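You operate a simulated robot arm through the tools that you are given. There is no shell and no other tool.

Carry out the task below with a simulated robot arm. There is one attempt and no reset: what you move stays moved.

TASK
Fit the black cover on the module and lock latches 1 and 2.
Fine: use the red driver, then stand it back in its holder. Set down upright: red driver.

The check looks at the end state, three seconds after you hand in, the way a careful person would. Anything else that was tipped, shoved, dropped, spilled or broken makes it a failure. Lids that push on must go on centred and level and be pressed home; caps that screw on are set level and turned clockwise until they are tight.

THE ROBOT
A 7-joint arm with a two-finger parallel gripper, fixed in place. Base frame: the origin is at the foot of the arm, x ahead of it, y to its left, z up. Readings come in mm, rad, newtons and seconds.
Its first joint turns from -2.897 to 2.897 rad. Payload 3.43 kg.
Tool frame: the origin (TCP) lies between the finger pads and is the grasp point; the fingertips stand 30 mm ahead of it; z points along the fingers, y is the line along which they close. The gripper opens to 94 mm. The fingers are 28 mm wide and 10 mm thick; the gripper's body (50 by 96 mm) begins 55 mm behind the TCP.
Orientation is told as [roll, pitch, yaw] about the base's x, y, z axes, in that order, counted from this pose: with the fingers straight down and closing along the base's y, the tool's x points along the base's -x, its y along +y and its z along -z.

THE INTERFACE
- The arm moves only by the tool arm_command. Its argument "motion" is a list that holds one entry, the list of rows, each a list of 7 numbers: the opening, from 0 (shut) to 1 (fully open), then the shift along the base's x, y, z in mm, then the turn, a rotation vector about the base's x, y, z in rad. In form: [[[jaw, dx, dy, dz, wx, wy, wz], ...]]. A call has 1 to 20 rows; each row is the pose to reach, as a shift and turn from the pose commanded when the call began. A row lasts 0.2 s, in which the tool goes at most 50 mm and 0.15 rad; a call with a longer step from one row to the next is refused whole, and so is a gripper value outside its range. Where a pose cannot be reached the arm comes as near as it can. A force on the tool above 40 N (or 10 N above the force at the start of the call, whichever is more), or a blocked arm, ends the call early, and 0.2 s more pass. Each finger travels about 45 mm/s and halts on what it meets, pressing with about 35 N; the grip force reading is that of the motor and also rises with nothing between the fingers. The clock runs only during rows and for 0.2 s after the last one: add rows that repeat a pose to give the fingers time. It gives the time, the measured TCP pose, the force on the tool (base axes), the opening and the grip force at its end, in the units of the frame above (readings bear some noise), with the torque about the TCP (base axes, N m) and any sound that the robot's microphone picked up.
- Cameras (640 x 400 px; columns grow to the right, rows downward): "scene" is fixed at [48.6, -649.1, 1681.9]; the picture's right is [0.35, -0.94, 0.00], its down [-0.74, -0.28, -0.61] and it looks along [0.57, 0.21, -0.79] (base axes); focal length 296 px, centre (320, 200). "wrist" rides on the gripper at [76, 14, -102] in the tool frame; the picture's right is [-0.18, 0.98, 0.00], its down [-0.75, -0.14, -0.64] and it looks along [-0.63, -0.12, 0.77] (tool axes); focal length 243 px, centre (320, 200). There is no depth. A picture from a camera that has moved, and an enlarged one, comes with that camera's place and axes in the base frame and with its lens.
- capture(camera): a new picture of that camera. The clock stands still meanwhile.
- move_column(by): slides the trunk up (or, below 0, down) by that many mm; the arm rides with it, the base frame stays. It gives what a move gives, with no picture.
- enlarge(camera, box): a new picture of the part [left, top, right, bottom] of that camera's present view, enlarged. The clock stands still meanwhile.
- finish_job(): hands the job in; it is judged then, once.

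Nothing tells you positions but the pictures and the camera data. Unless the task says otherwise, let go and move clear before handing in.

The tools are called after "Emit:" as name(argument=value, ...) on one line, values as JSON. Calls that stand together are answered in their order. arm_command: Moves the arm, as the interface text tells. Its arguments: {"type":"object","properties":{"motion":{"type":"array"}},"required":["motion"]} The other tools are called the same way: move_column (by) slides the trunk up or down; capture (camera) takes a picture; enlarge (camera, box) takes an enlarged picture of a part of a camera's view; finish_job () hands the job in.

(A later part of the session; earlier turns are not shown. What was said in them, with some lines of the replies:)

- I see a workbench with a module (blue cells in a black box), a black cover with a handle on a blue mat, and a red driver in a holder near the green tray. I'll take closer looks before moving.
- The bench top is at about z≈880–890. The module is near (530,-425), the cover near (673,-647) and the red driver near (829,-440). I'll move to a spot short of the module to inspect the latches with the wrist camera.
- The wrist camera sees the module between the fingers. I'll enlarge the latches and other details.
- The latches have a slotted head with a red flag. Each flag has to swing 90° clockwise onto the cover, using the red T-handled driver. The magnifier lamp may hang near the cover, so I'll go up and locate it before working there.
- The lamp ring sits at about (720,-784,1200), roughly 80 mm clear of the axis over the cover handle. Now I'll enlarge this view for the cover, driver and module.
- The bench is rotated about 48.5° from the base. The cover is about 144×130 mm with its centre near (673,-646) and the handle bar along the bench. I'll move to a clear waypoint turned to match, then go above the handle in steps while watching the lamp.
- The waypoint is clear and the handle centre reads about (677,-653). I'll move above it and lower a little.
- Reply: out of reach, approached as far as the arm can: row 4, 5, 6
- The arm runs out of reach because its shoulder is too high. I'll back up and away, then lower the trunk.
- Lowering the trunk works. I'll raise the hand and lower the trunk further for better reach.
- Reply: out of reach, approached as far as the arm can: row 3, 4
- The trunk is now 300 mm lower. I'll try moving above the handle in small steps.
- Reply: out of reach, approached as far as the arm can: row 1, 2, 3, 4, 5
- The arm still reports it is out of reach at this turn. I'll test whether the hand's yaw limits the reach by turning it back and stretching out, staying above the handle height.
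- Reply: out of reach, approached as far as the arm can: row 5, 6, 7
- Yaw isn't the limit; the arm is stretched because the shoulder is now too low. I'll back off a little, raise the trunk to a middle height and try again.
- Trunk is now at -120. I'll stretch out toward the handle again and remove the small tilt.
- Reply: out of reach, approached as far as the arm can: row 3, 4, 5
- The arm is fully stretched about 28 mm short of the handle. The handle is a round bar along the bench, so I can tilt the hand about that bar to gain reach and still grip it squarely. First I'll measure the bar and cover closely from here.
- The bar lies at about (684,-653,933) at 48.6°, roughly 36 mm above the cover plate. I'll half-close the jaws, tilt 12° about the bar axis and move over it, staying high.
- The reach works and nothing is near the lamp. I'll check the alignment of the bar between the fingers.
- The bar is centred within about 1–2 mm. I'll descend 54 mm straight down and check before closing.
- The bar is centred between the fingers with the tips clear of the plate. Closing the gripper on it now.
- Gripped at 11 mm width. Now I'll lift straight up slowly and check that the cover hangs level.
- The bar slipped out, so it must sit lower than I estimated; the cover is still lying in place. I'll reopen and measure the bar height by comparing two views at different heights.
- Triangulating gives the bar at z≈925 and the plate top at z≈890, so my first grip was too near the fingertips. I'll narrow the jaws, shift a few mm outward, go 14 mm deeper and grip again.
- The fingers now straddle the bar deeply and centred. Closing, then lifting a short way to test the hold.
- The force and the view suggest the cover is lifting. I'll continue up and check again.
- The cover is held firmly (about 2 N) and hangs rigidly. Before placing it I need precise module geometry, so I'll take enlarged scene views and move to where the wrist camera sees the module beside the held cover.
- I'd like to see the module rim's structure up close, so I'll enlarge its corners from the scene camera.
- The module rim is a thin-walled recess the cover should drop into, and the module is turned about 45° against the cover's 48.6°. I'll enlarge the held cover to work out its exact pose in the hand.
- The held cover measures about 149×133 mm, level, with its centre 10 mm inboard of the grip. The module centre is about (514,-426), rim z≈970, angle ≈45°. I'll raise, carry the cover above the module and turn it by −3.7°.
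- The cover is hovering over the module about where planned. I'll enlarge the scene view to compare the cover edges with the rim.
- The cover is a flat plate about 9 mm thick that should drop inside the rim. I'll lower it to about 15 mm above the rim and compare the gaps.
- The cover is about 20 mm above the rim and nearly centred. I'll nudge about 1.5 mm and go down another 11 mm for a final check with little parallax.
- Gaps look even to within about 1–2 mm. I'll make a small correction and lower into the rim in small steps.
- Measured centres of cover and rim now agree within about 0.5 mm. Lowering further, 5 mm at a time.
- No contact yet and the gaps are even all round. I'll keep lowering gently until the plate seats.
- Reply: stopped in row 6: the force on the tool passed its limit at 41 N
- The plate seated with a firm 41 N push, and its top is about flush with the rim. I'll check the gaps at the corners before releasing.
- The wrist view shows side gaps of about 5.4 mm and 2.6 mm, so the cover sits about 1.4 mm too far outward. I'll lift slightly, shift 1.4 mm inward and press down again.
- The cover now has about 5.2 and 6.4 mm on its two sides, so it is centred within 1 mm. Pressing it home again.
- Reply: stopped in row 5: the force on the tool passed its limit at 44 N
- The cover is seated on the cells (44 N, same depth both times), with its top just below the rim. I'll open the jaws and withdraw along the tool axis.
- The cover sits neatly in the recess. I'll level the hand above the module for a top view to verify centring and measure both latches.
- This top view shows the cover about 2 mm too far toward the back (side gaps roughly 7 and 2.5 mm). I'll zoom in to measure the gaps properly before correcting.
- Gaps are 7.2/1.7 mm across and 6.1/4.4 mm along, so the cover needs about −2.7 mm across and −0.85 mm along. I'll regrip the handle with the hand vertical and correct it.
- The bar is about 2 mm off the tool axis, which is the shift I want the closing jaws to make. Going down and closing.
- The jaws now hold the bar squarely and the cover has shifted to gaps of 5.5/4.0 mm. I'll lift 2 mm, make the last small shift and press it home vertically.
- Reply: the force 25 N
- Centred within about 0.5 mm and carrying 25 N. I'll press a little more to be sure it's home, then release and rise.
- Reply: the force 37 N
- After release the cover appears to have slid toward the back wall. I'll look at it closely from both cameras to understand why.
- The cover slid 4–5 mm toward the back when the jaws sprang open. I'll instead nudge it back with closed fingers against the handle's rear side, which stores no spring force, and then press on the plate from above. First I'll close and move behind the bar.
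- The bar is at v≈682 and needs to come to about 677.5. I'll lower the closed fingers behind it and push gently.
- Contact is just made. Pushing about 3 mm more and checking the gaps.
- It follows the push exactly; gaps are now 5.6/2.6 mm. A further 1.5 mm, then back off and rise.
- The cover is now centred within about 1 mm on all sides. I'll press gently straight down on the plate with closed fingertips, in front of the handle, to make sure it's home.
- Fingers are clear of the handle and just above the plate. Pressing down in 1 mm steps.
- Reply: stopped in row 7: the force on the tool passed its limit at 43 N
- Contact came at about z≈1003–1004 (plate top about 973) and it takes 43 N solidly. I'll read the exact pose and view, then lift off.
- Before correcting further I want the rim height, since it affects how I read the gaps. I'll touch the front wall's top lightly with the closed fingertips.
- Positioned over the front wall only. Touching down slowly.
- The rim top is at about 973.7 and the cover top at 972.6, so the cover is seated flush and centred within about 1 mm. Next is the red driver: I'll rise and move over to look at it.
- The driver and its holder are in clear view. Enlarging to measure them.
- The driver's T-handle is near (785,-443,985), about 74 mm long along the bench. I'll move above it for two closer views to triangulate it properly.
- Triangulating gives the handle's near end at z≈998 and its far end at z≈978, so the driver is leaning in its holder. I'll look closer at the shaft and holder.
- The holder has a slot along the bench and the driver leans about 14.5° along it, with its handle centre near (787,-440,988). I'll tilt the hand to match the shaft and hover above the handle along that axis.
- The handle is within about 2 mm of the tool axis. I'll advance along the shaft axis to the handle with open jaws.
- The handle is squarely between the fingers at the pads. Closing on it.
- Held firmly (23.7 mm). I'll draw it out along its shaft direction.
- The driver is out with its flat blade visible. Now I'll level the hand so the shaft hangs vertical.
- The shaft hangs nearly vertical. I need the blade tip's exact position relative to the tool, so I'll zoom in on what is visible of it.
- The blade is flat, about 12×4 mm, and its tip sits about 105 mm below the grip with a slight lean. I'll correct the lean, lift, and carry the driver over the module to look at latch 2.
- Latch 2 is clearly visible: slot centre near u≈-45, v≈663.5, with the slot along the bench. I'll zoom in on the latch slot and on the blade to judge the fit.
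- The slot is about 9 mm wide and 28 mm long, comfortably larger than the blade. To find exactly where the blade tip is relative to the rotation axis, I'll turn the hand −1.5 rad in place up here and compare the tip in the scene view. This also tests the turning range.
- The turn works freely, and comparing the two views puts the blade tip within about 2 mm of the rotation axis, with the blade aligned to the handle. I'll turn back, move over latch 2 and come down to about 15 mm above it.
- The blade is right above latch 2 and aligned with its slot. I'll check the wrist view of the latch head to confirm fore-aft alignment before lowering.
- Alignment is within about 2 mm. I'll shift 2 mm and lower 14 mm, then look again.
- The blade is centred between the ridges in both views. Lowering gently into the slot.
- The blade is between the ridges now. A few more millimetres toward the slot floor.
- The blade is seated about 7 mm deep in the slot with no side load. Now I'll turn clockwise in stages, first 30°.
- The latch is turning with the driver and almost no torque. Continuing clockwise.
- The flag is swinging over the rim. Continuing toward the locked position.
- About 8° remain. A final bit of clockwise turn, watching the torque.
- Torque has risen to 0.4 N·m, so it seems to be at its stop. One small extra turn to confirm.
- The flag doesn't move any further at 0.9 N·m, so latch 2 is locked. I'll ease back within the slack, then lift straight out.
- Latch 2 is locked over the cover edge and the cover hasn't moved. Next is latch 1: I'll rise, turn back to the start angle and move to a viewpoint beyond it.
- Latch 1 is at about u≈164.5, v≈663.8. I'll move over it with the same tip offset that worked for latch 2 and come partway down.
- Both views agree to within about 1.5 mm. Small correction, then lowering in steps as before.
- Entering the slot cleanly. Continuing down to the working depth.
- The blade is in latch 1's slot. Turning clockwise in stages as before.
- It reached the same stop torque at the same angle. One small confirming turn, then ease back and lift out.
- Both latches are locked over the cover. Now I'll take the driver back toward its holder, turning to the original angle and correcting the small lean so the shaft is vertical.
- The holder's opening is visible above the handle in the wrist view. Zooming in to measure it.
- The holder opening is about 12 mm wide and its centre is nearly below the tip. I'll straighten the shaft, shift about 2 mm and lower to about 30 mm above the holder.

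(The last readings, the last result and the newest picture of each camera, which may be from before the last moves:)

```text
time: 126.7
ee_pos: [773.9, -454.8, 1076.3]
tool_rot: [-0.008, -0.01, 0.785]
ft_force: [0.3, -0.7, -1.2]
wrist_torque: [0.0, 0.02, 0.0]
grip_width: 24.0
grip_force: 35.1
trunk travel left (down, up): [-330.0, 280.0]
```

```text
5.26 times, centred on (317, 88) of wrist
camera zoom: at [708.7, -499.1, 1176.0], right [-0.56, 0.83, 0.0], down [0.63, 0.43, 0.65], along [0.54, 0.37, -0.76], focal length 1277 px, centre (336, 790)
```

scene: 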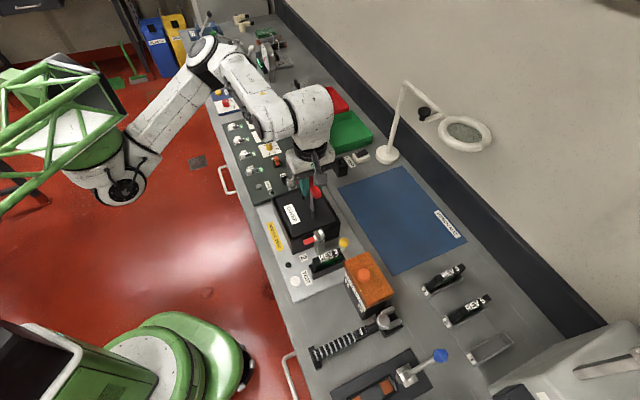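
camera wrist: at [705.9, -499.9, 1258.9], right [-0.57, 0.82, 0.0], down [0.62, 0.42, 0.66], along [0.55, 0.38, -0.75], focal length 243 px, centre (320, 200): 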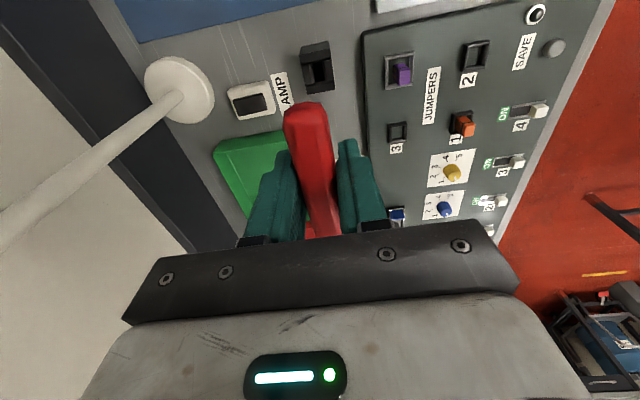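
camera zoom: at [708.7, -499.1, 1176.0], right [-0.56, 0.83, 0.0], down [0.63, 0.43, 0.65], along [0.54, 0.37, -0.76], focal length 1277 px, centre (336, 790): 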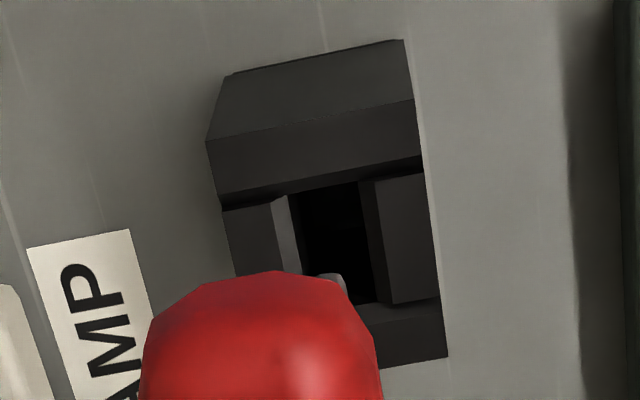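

Both views show the blade centred over the opening. Lowering into the holder.

Emit:
arm_command(motion=[[[0, 0, 0, -10, 0, 0, 0], [0, 0, 0, -20, 0, 0, 0], [0, 0, 0, -30, 0, 0, 0], [0, 0, 0, -38, 0, 0, 0], [0, 0, 0, -44, 0, 0, 0], [0, 0, 0, -48, 0, 0, 0], [0, 0, 0, -48, 0, 0, 0]]])

Emit:
enlarge(camera="scene", box=[325, 135, 373, 180])

Emit:
enlarge(camera="wrist", box=[285, 50, 349, 126])

```text
time: 128.3
ee_pos: [774.1, -455.1, 1028.3]
tool_rot: [-0.003, -0.011, 0.784]
ft_force: [-0.9, 0.0, -0.2]
wrist_torque: [0.0, 0.02, 0.0]
grip_width: 23.9
grip_force: 34.8
trunk travel left (down, up): [-330.0, 280.0]
```

```text
8.89 times, centred on (349, 158) of scene
camera zoom: at [48.6, -649.1, 1681.9], right [0.35, -0.94, 0.0], down [-0.74, -0.28, -0.61], along [0.57, 0.21, -0.79], focal length 2627 px, centre (62, 578)
```

zoom: 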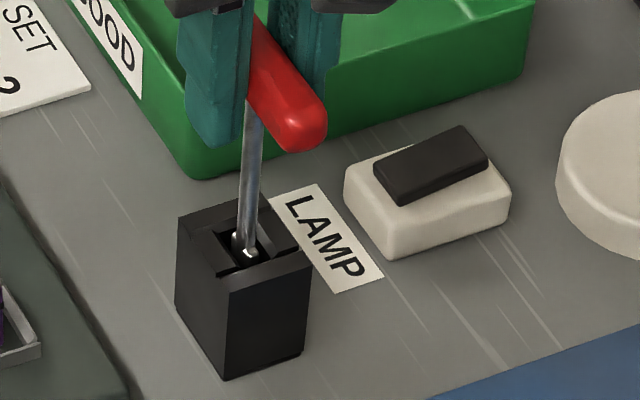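

```text
5.26 times, centred on (317, 88) of wrist
camera zoom: at [708.9, -499.3, 1128.3], right [-0.56, 0.83, 0.0], down [0.63, 0.43, 0.65], along [0.54, 0.37, -0.76], focal length 1277 px, centre (336, 790)
```

zoom: 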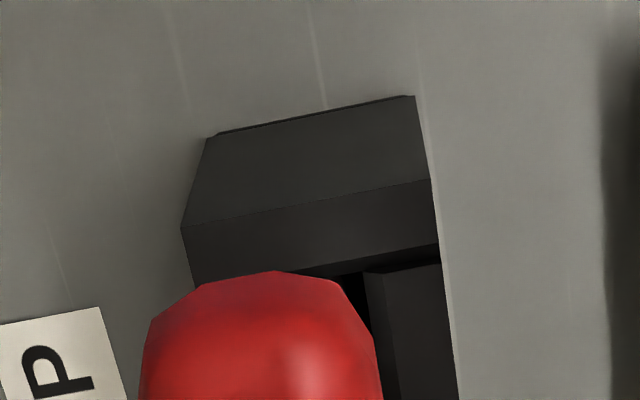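

The blade is inside the holder opening without contact. Continuing down slowly to the floor.

Emit:
arm_command(motion=[[[0, 0, 0, -5, 0, 0, 0], [0, 0, 0, -10, 0, 0, 0], [0, 0, 0, -15, 0, 0, 0], [0, 0, 0, -20, 0, 0, 0], [0, 0, 0, -25, 0, 0, 0], [0, 0, 0, -25, 0, 0, 0]]])

Emit:
enlarge(camera="scene", box=[325, 135, 373, 180])

```text
time: 129.7
ee_pos: [774.6, -456.3, 1002.5]
tool_rot: [-0.005, -0.012, 0.785]
ft_force: [0.5, 0.2, -1.2]
wrist_torque: [0.0, -0.03, -0.02]
grip_width: 23.9
grip_force: 35.0
trunk travel left (down, up): [-330.0, 280.0]
```

```text
8.89 times, centred on (349, 158) of scene
camera zoom: at [48.6, -649.1, 1681.9], right [0.35, -0.94, 0.0], down [-0.74, -0.28, -0.61], along [0.57, 0.21, -0.79], focal length 2627 px, centre (62, 578)
```

zoom: 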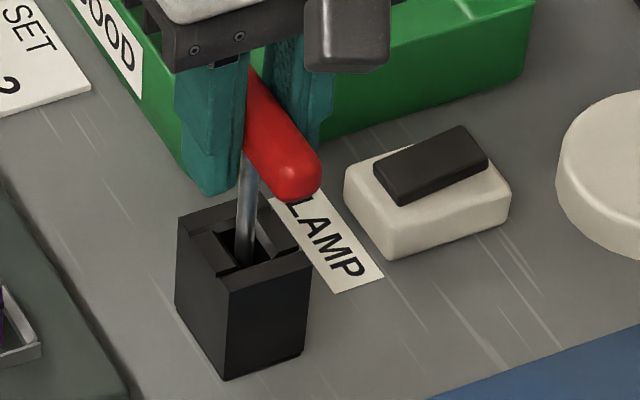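

Emit:
arm_command(motion=[[[0, 0, 0, -1.5, 0, 0, 0], [0, 0, 0, -3, 0, 0, 0], [0, 0, 0, -4.5, 0, 0, 0], [0, 0, 0, -6, 0, 0, 0], [0, 0, 0, -6, 0, 0, 0]]])

Emit:
arm_command(motion=[[[0, 0, 0, -1, 0, 0, 0], [0, 0, 0, -2, 0, 0, 0], [0, 0, 0, -3, 0, 0, 0], [0, 0, 0, -3, 0, 0, 0]]])

```text
time: 130.9
ee_pos: [773.6, -455.5, 996.0]
tool_rot: [-0.003, -0.01, 0.784]
ft_force: [0.2, -1.2, -0.5]
wrist_torque: [0.04, 0.01, 0.0]
grip_width: 23.8
grip_force: 35.0
trunk travel left (down, up): [-330.0, 280.0]
```

```text
time: 131.9
ee_pos: [774.2, -455.5, 994.5]
tool_rot: [-0.004, -0.009, 0.787]
ft_force: [0.0, 0.0, -1.1]
wrist_torque: [-0.02, 0.0, 0.0]
grip_width: 23.9
grip_force: 35.6
trunk travel left (down, up): [-330.0, 280.0]
```

Emit:
arm_command(motion=[[[0, 0, 0, -1, 0, 0, 0], [0, 0, 0, -2, 0, 0, 0], [0, 0, 0, -3, 0, 0, 0], [0, 0, 0, -3, 0, 0, 0]]])

Emit:
enlarge(camera="scene", box=[325, 135, 373, 180])

Emit:
capture(camera="wrist")

```text
time: 132.9
ee_pos: [774.1, -455.6, 990.4]
tool_rot: [-0.006, -0.011, 0.786]
ft_force: [0.7, -0.3, 2.1]
wrist_torque: [0.02, 0.03, 0.0]
grip_width: 23.8
grip_force: 35.3
trunk travel left (down, up): [-330.0, 280.0]
```

```text
8.89 times, centred on (349, 158) of scene
camera zoom: at [48.6, -649.1, 1681.9], right [0.35, -0.94, 0.0], down [-0.74, -0.28, -0.61], along [0.57, 0.21, -0.79], focal length 2627 px, centre (62, 578)
```

zoom: 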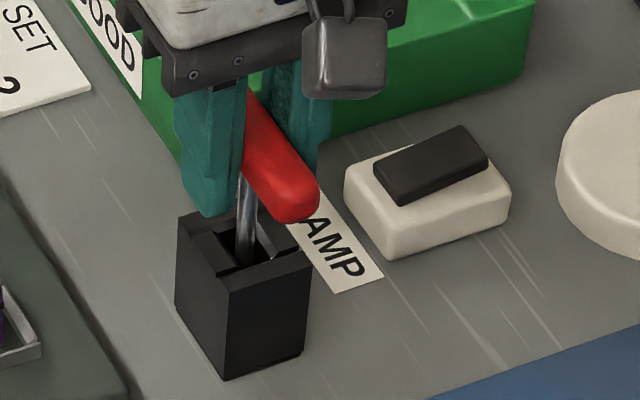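

```text
taken
camera wrist: at [709.1, -499.0, 1091.7], right [-0.56, 0.83, 0.0], down [0.63, 0.43, 0.65], along [0.54, 0.37, -0.76], focal length 243 px, centre (320, 200)
```

wrist: 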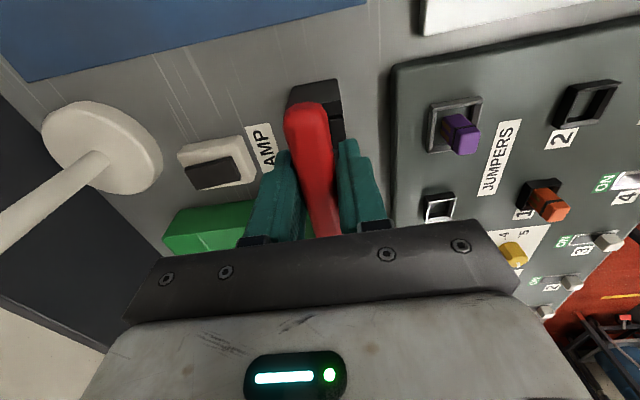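

The tip has touched the holder floor lightly (about 3 N) and the shaft is upright. I'll open the jaws very slowly so nothing kicks.

Emit:
arm_command(motion=[[[0.2, 0, 0, 0, 0, 0, 0], [0.235, 0, 0, 0, 0, 0, 0], [0.245, 0, 0, 0, 0, 0, 0], [0.25, 0, 0, 0, 0, 0, 0], [0.253, 0, 0, 0, 0, 0, 0], [0.256, 0, 0, 0, 0, 0, 0], [0.259, 0, 0, 0, 0, 0, 0], [0.262, 0, 0, 0, 0, 0, 0], [0.266, 0, 0, 0, 0, 0, 0], [0.27, 0, 0, 0, 0, 0, 0], [0.275, 0, 0, 0, 0, 0, 0], [0.28, 0, 0, 0, 0, 0, 0]]])

Emit:
enlarge(camera="scene", box=[325, 135, 373, 180])

Emit:
enlarge(camera="wrist", box=[240, 80, 400, 240])

```text
time: 135.5
ee_pos: [775.4, -455.4, 991.0]
tool_rot: [-0.006, -0.01, 0.787]
ft_force: [0.1, 0.3, 0.6]
wrist_torque: [0.01, 0.01, -0.02]
grip_width: 26.3
grip_force: 0.1
trunk travel left (down, up): [-330.0, 280.0]
```

```text
8.89 times, centred on (349, 158) of scene
camera zoom: at [48.6, -649.1, 1681.9], right [0.35, -0.94, 0.0], down [-0.74, -0.28, -0.61], along [0.57, 0.21, -0.79], focal length 2627 px, centre (62, 578)
```

zoom: 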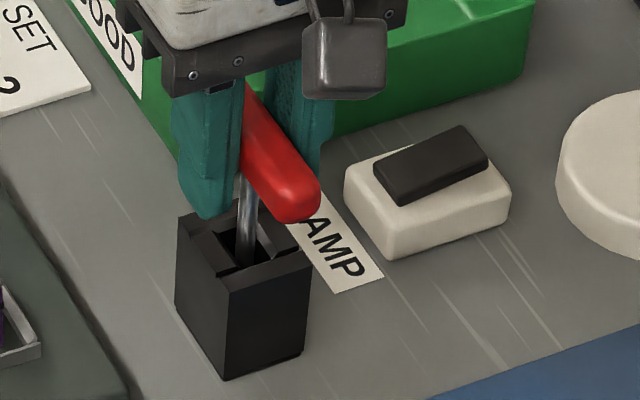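

```text
2.50 times, centred on (320, 160) of wrist
camera zoom: at [709.2, -499.0, 1091.4], right [-0.56, 0.83, 0.0], down [0.63, 0.43, 0.65], along [0.54, 0.37, -0.76], focal length 606 px, centre (320, 300)
```

zoom: 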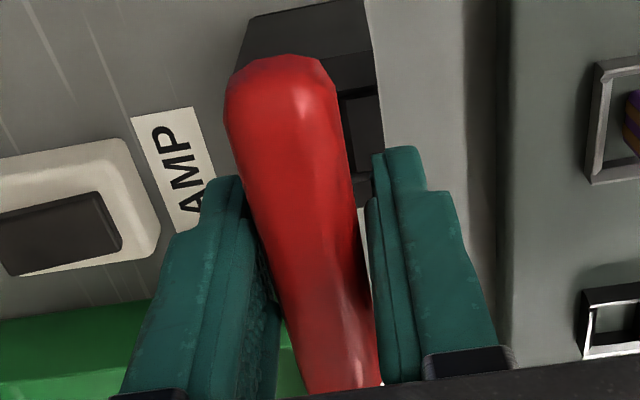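

It's standing free between the fingers. Opening wider gradually, then rising straight up.

Emit:
arm_command(motion=[[[0.3, 0, 0, 0, 0, 0, 0], [0.33, 0, 0, 0, 0, 0, 0], [0.37, 0, 0, 0, 0, 0, 0], [0.42, 0, 0, 0, 0, 0, 0], [0.5, 0, 0, 0, 0, 0, 0], [0.5, 0, 0, 0, 0, 0, 0]]])

Emit:
enlarge(camera="wrist", box=[240, 80, 400, 240])

Emit:
enlarge(camera="scene", box=[325, 135, 373, 180])

```text
time: 136.9
ee_pos: [774.9, -455.1, 991.2]
tool_rot: [-0.003, -0.011, 0.785]
ft_force: [-0.1, 0.2, -0.1]
wrist_torque: [0.01, -0.01, -0.02]
grip_width: 47.0
grip_force: 0.0
trunk travel left (down, up): [-330.0, 280.0]
```

```text
2.50 times, centred on (320, 160) of wrist
camera zoom: at [709.2, -499.0, 1091.4], right [-0.56, 0.83, 0.0], down [0.63, 0.43, 0.65], along [0.54, 0.37, -0.76], focal length 606 px, centre (320, 300)
```

zoom: 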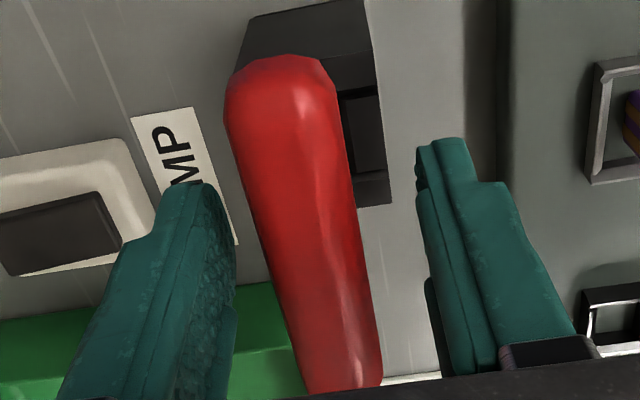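

```text
8.89 times, centred on (349, 158) of scene
camera zoom: at [48.6, -649.1, 1681.9], right [0.35, -0.94, 0.0], down [-0.74, -0.28, -0.61], along [0.57, 0.21, -0.79], focal length 2627 px, centre (62, 578)
```

zoom: 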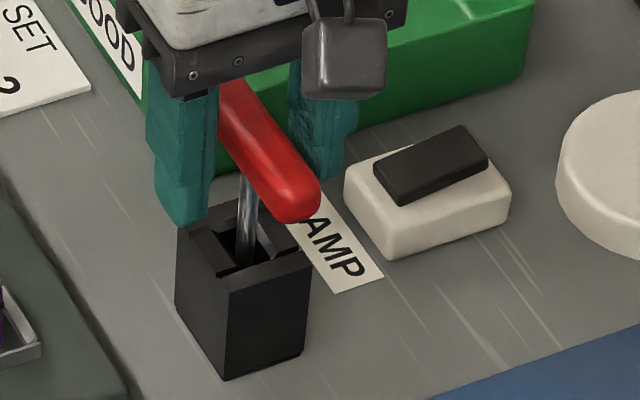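

The driver stands upright by itself. Rising straight up and away.

Emit:
arm_command(motion=[[[0.5, 0, 0, 6, 0, 0, 0], [0.5, 0, 0, 15, 0, 0, 0], [0.5, 0, 0, 28, 0, 0, 0], [0.5, 0, 0, 45, 0, 0, 0], [0.5, 0, 0, 70, 0, 0, 0], [0.5, 0, 0, 105, 0, 0, 0], [0.5, 0, 0, 145, 0, 0, 0], [0.5, -15, 20, 180, 0, 0, 0], [0.5, -40, 50, 200, 0, 0, 0], [0.5, -70, 85, 210, 0, 0, 0], [0.5, -70, 85, 210, 0, 0, 0]]])

Emit:
capture(camera="scene")

Emit:
enlarge(camera="scene", box=[320, 130, 370, 180])

Emit:
enlarge(camera="scene", box=[265, 165, 355, 250])

```text
time: 139.3
ee_pos: [705.8, -369.1, 1202.2]
tool_rot: [-0.004, -0.012, 0.785]
ft_force: [-0.2, 0.2, 0.3]
wrist_torque: [-0.04, 0.02, 0.03]
grip_width: 47.2
grip_force: 0.1
trunk travel left (down, up): [-330.0, 280.0]
```

```text
taken
```

scene: 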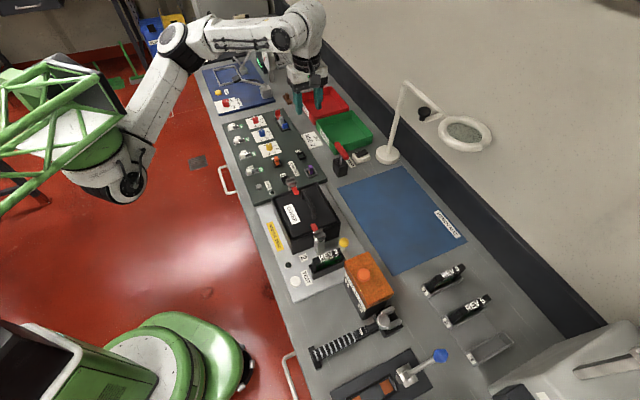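

```text
8.00 times, centred on (345, 155) of scene
camera zoom: at [48.6, -649.1, 1681.9], right [0.35, -0.94, 0.0], down [-0.74, -0.28, -0.61], along [0.57, 0.21, -0.79], focal length 2364 px, centre (120, 560)
```

zoom: 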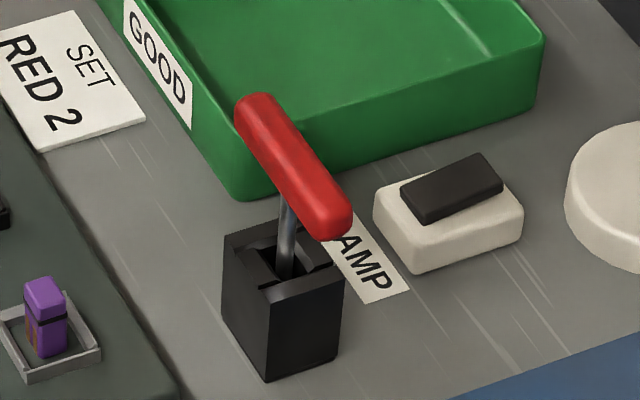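

```text
4.71 times, centred on (310, 208) of scene
camera zoom: at [48.6, -649.1, 1681.9], right [0.35, -0.94, 0.0], down [-0.74, -0.28, -0.61], along [0.57, 0.21, -0.79], focal length 1390 px, centre (367, 165)
```

zoom: 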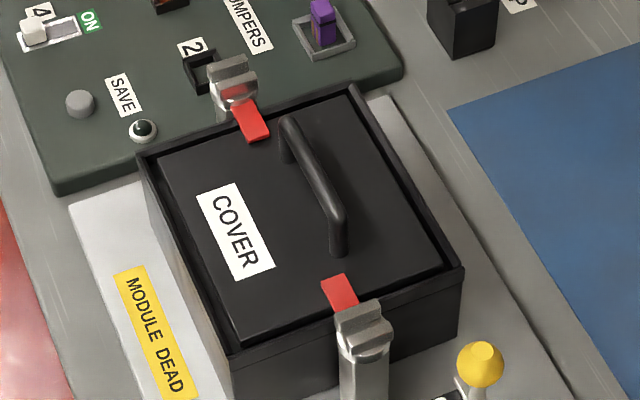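

The driver stands upright in its holder, both flags lie over the cover and the rest of the bench looks undisturbed. I'll take a last top view of the module to confirm.

Emit:
arm_command(motion=[[[0.5, -35, -8, 0, 0, 0, 0], [0.6, -75, -20, 0, 0, 0, 0], [0.8, -115, -32, 0, 0, 0, 0], [1, -155, -44, 0, 0, 0, 0], [1, -190, -54, 0, 0, 0, 0], [1, -190, -54, 0, 0, 0, 0]]])

Emit:
capture(camera="wrist")

Emit:
enlarge(camera="wrist", box=[210, 0, 410, 180])

Emit:
enlarge(camera="scene", box=[320, 130, 370, 180])

```text
time: 140.7
ee_pos: [515.9, -424.6, 1200.9]
tool_rot: [-0.005, -0.011, 0.786]
ft_force: [0.5, 0.0, 0.2]
wrist_torque: [-0.01, -0.01, -0.01]
grip_width: 94.1
grip_force: 0.1
trunk travel left (down, up): [-330.0, 280.0]
```

```text
taken
camera wrist: at [448.9, -468.1, 1301.0], right [-0.56, 0.83, 0.0], down [0.63, 0.43, 0.65], along [0.54, 0.37, -0.76], focal length 243 px, centre (320, 200)
```

wrist: 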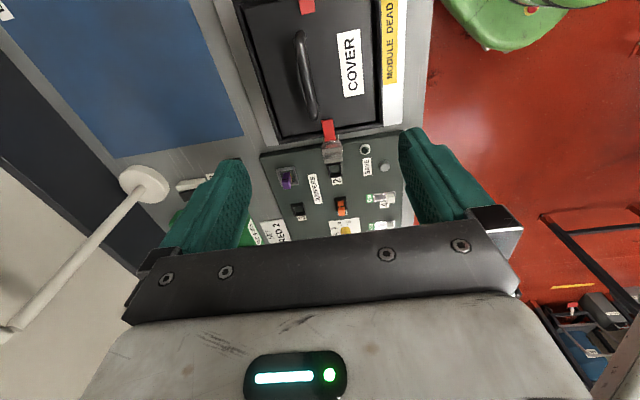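

```text
2.22 times, centred on (310, 90) of wrist
camera zoom: at [448.9, -468.1, 1301.0], right [-0.56, 0.83, 0.0], down [0.63, 0.43, 0.65], along [0.54, 0.37, -0.76], focal length 539 px, centre (342, 444)
```

zoom: 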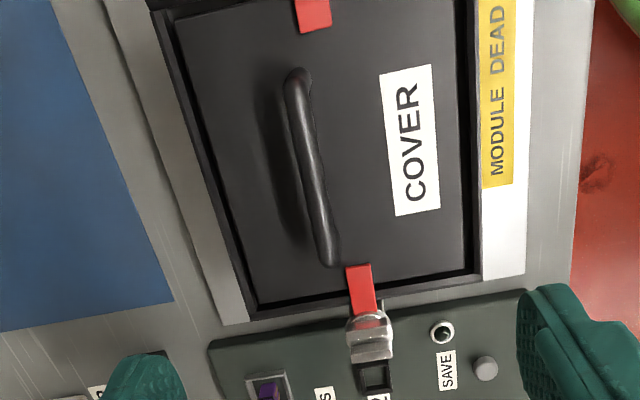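

```text
8.00 times, centred on (345, 155) of scene
camera zoom: at [48.6, -649.1, 1681.9], right [0.35, -0.94, 0.0], down [-0.74, -0.28, -0.61], along [0.57, 0.21, -0.79], focal length 2364 px, centre (120, 560)
```

zoom: 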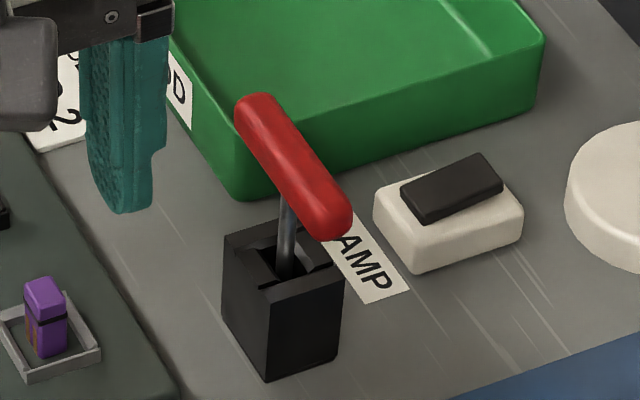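

The cover is centred and seated, both latch flags lie across its edges, and the driver is standing upright and still in its holder. The hand is empty and clear of everything, so I'm handing the job in.

Emit:
finish_job()

```text
The job is handed in.
```

The black cover is on the module, latches 1 and 2 are locked, and the red driver is standing upright back in its holder. The job is handed in; I don't have the check's result.

- **Cover:** It dropped into the module's recess and took a firm press of about 43 N. The cover top ended about 1 mm below the rim. It slid toward the back wall when I let go of the handle, so I nudged it back; it measured within about 1 mm of centred on all sides. At the final look it was still seated in the recess.
- **Latches:** I turned both with the red driver, about 90° clockwise to their stops. At about 0.9 N·m neither turned any further. Both red flags lie over the cover edges.
- **Driver:** It was leaning about 15° in its holder at the start. It now stands within about 3° of vertical, and it did not move between my last two views of it.

My first grip on the cover handle slipped off; the cover stayed on the mat and I regripped it lower. I also lowered the robot's trunk by 120 mm to get the reach. Nothing else on the bench looked disturbed, and the hand is empty and clear.
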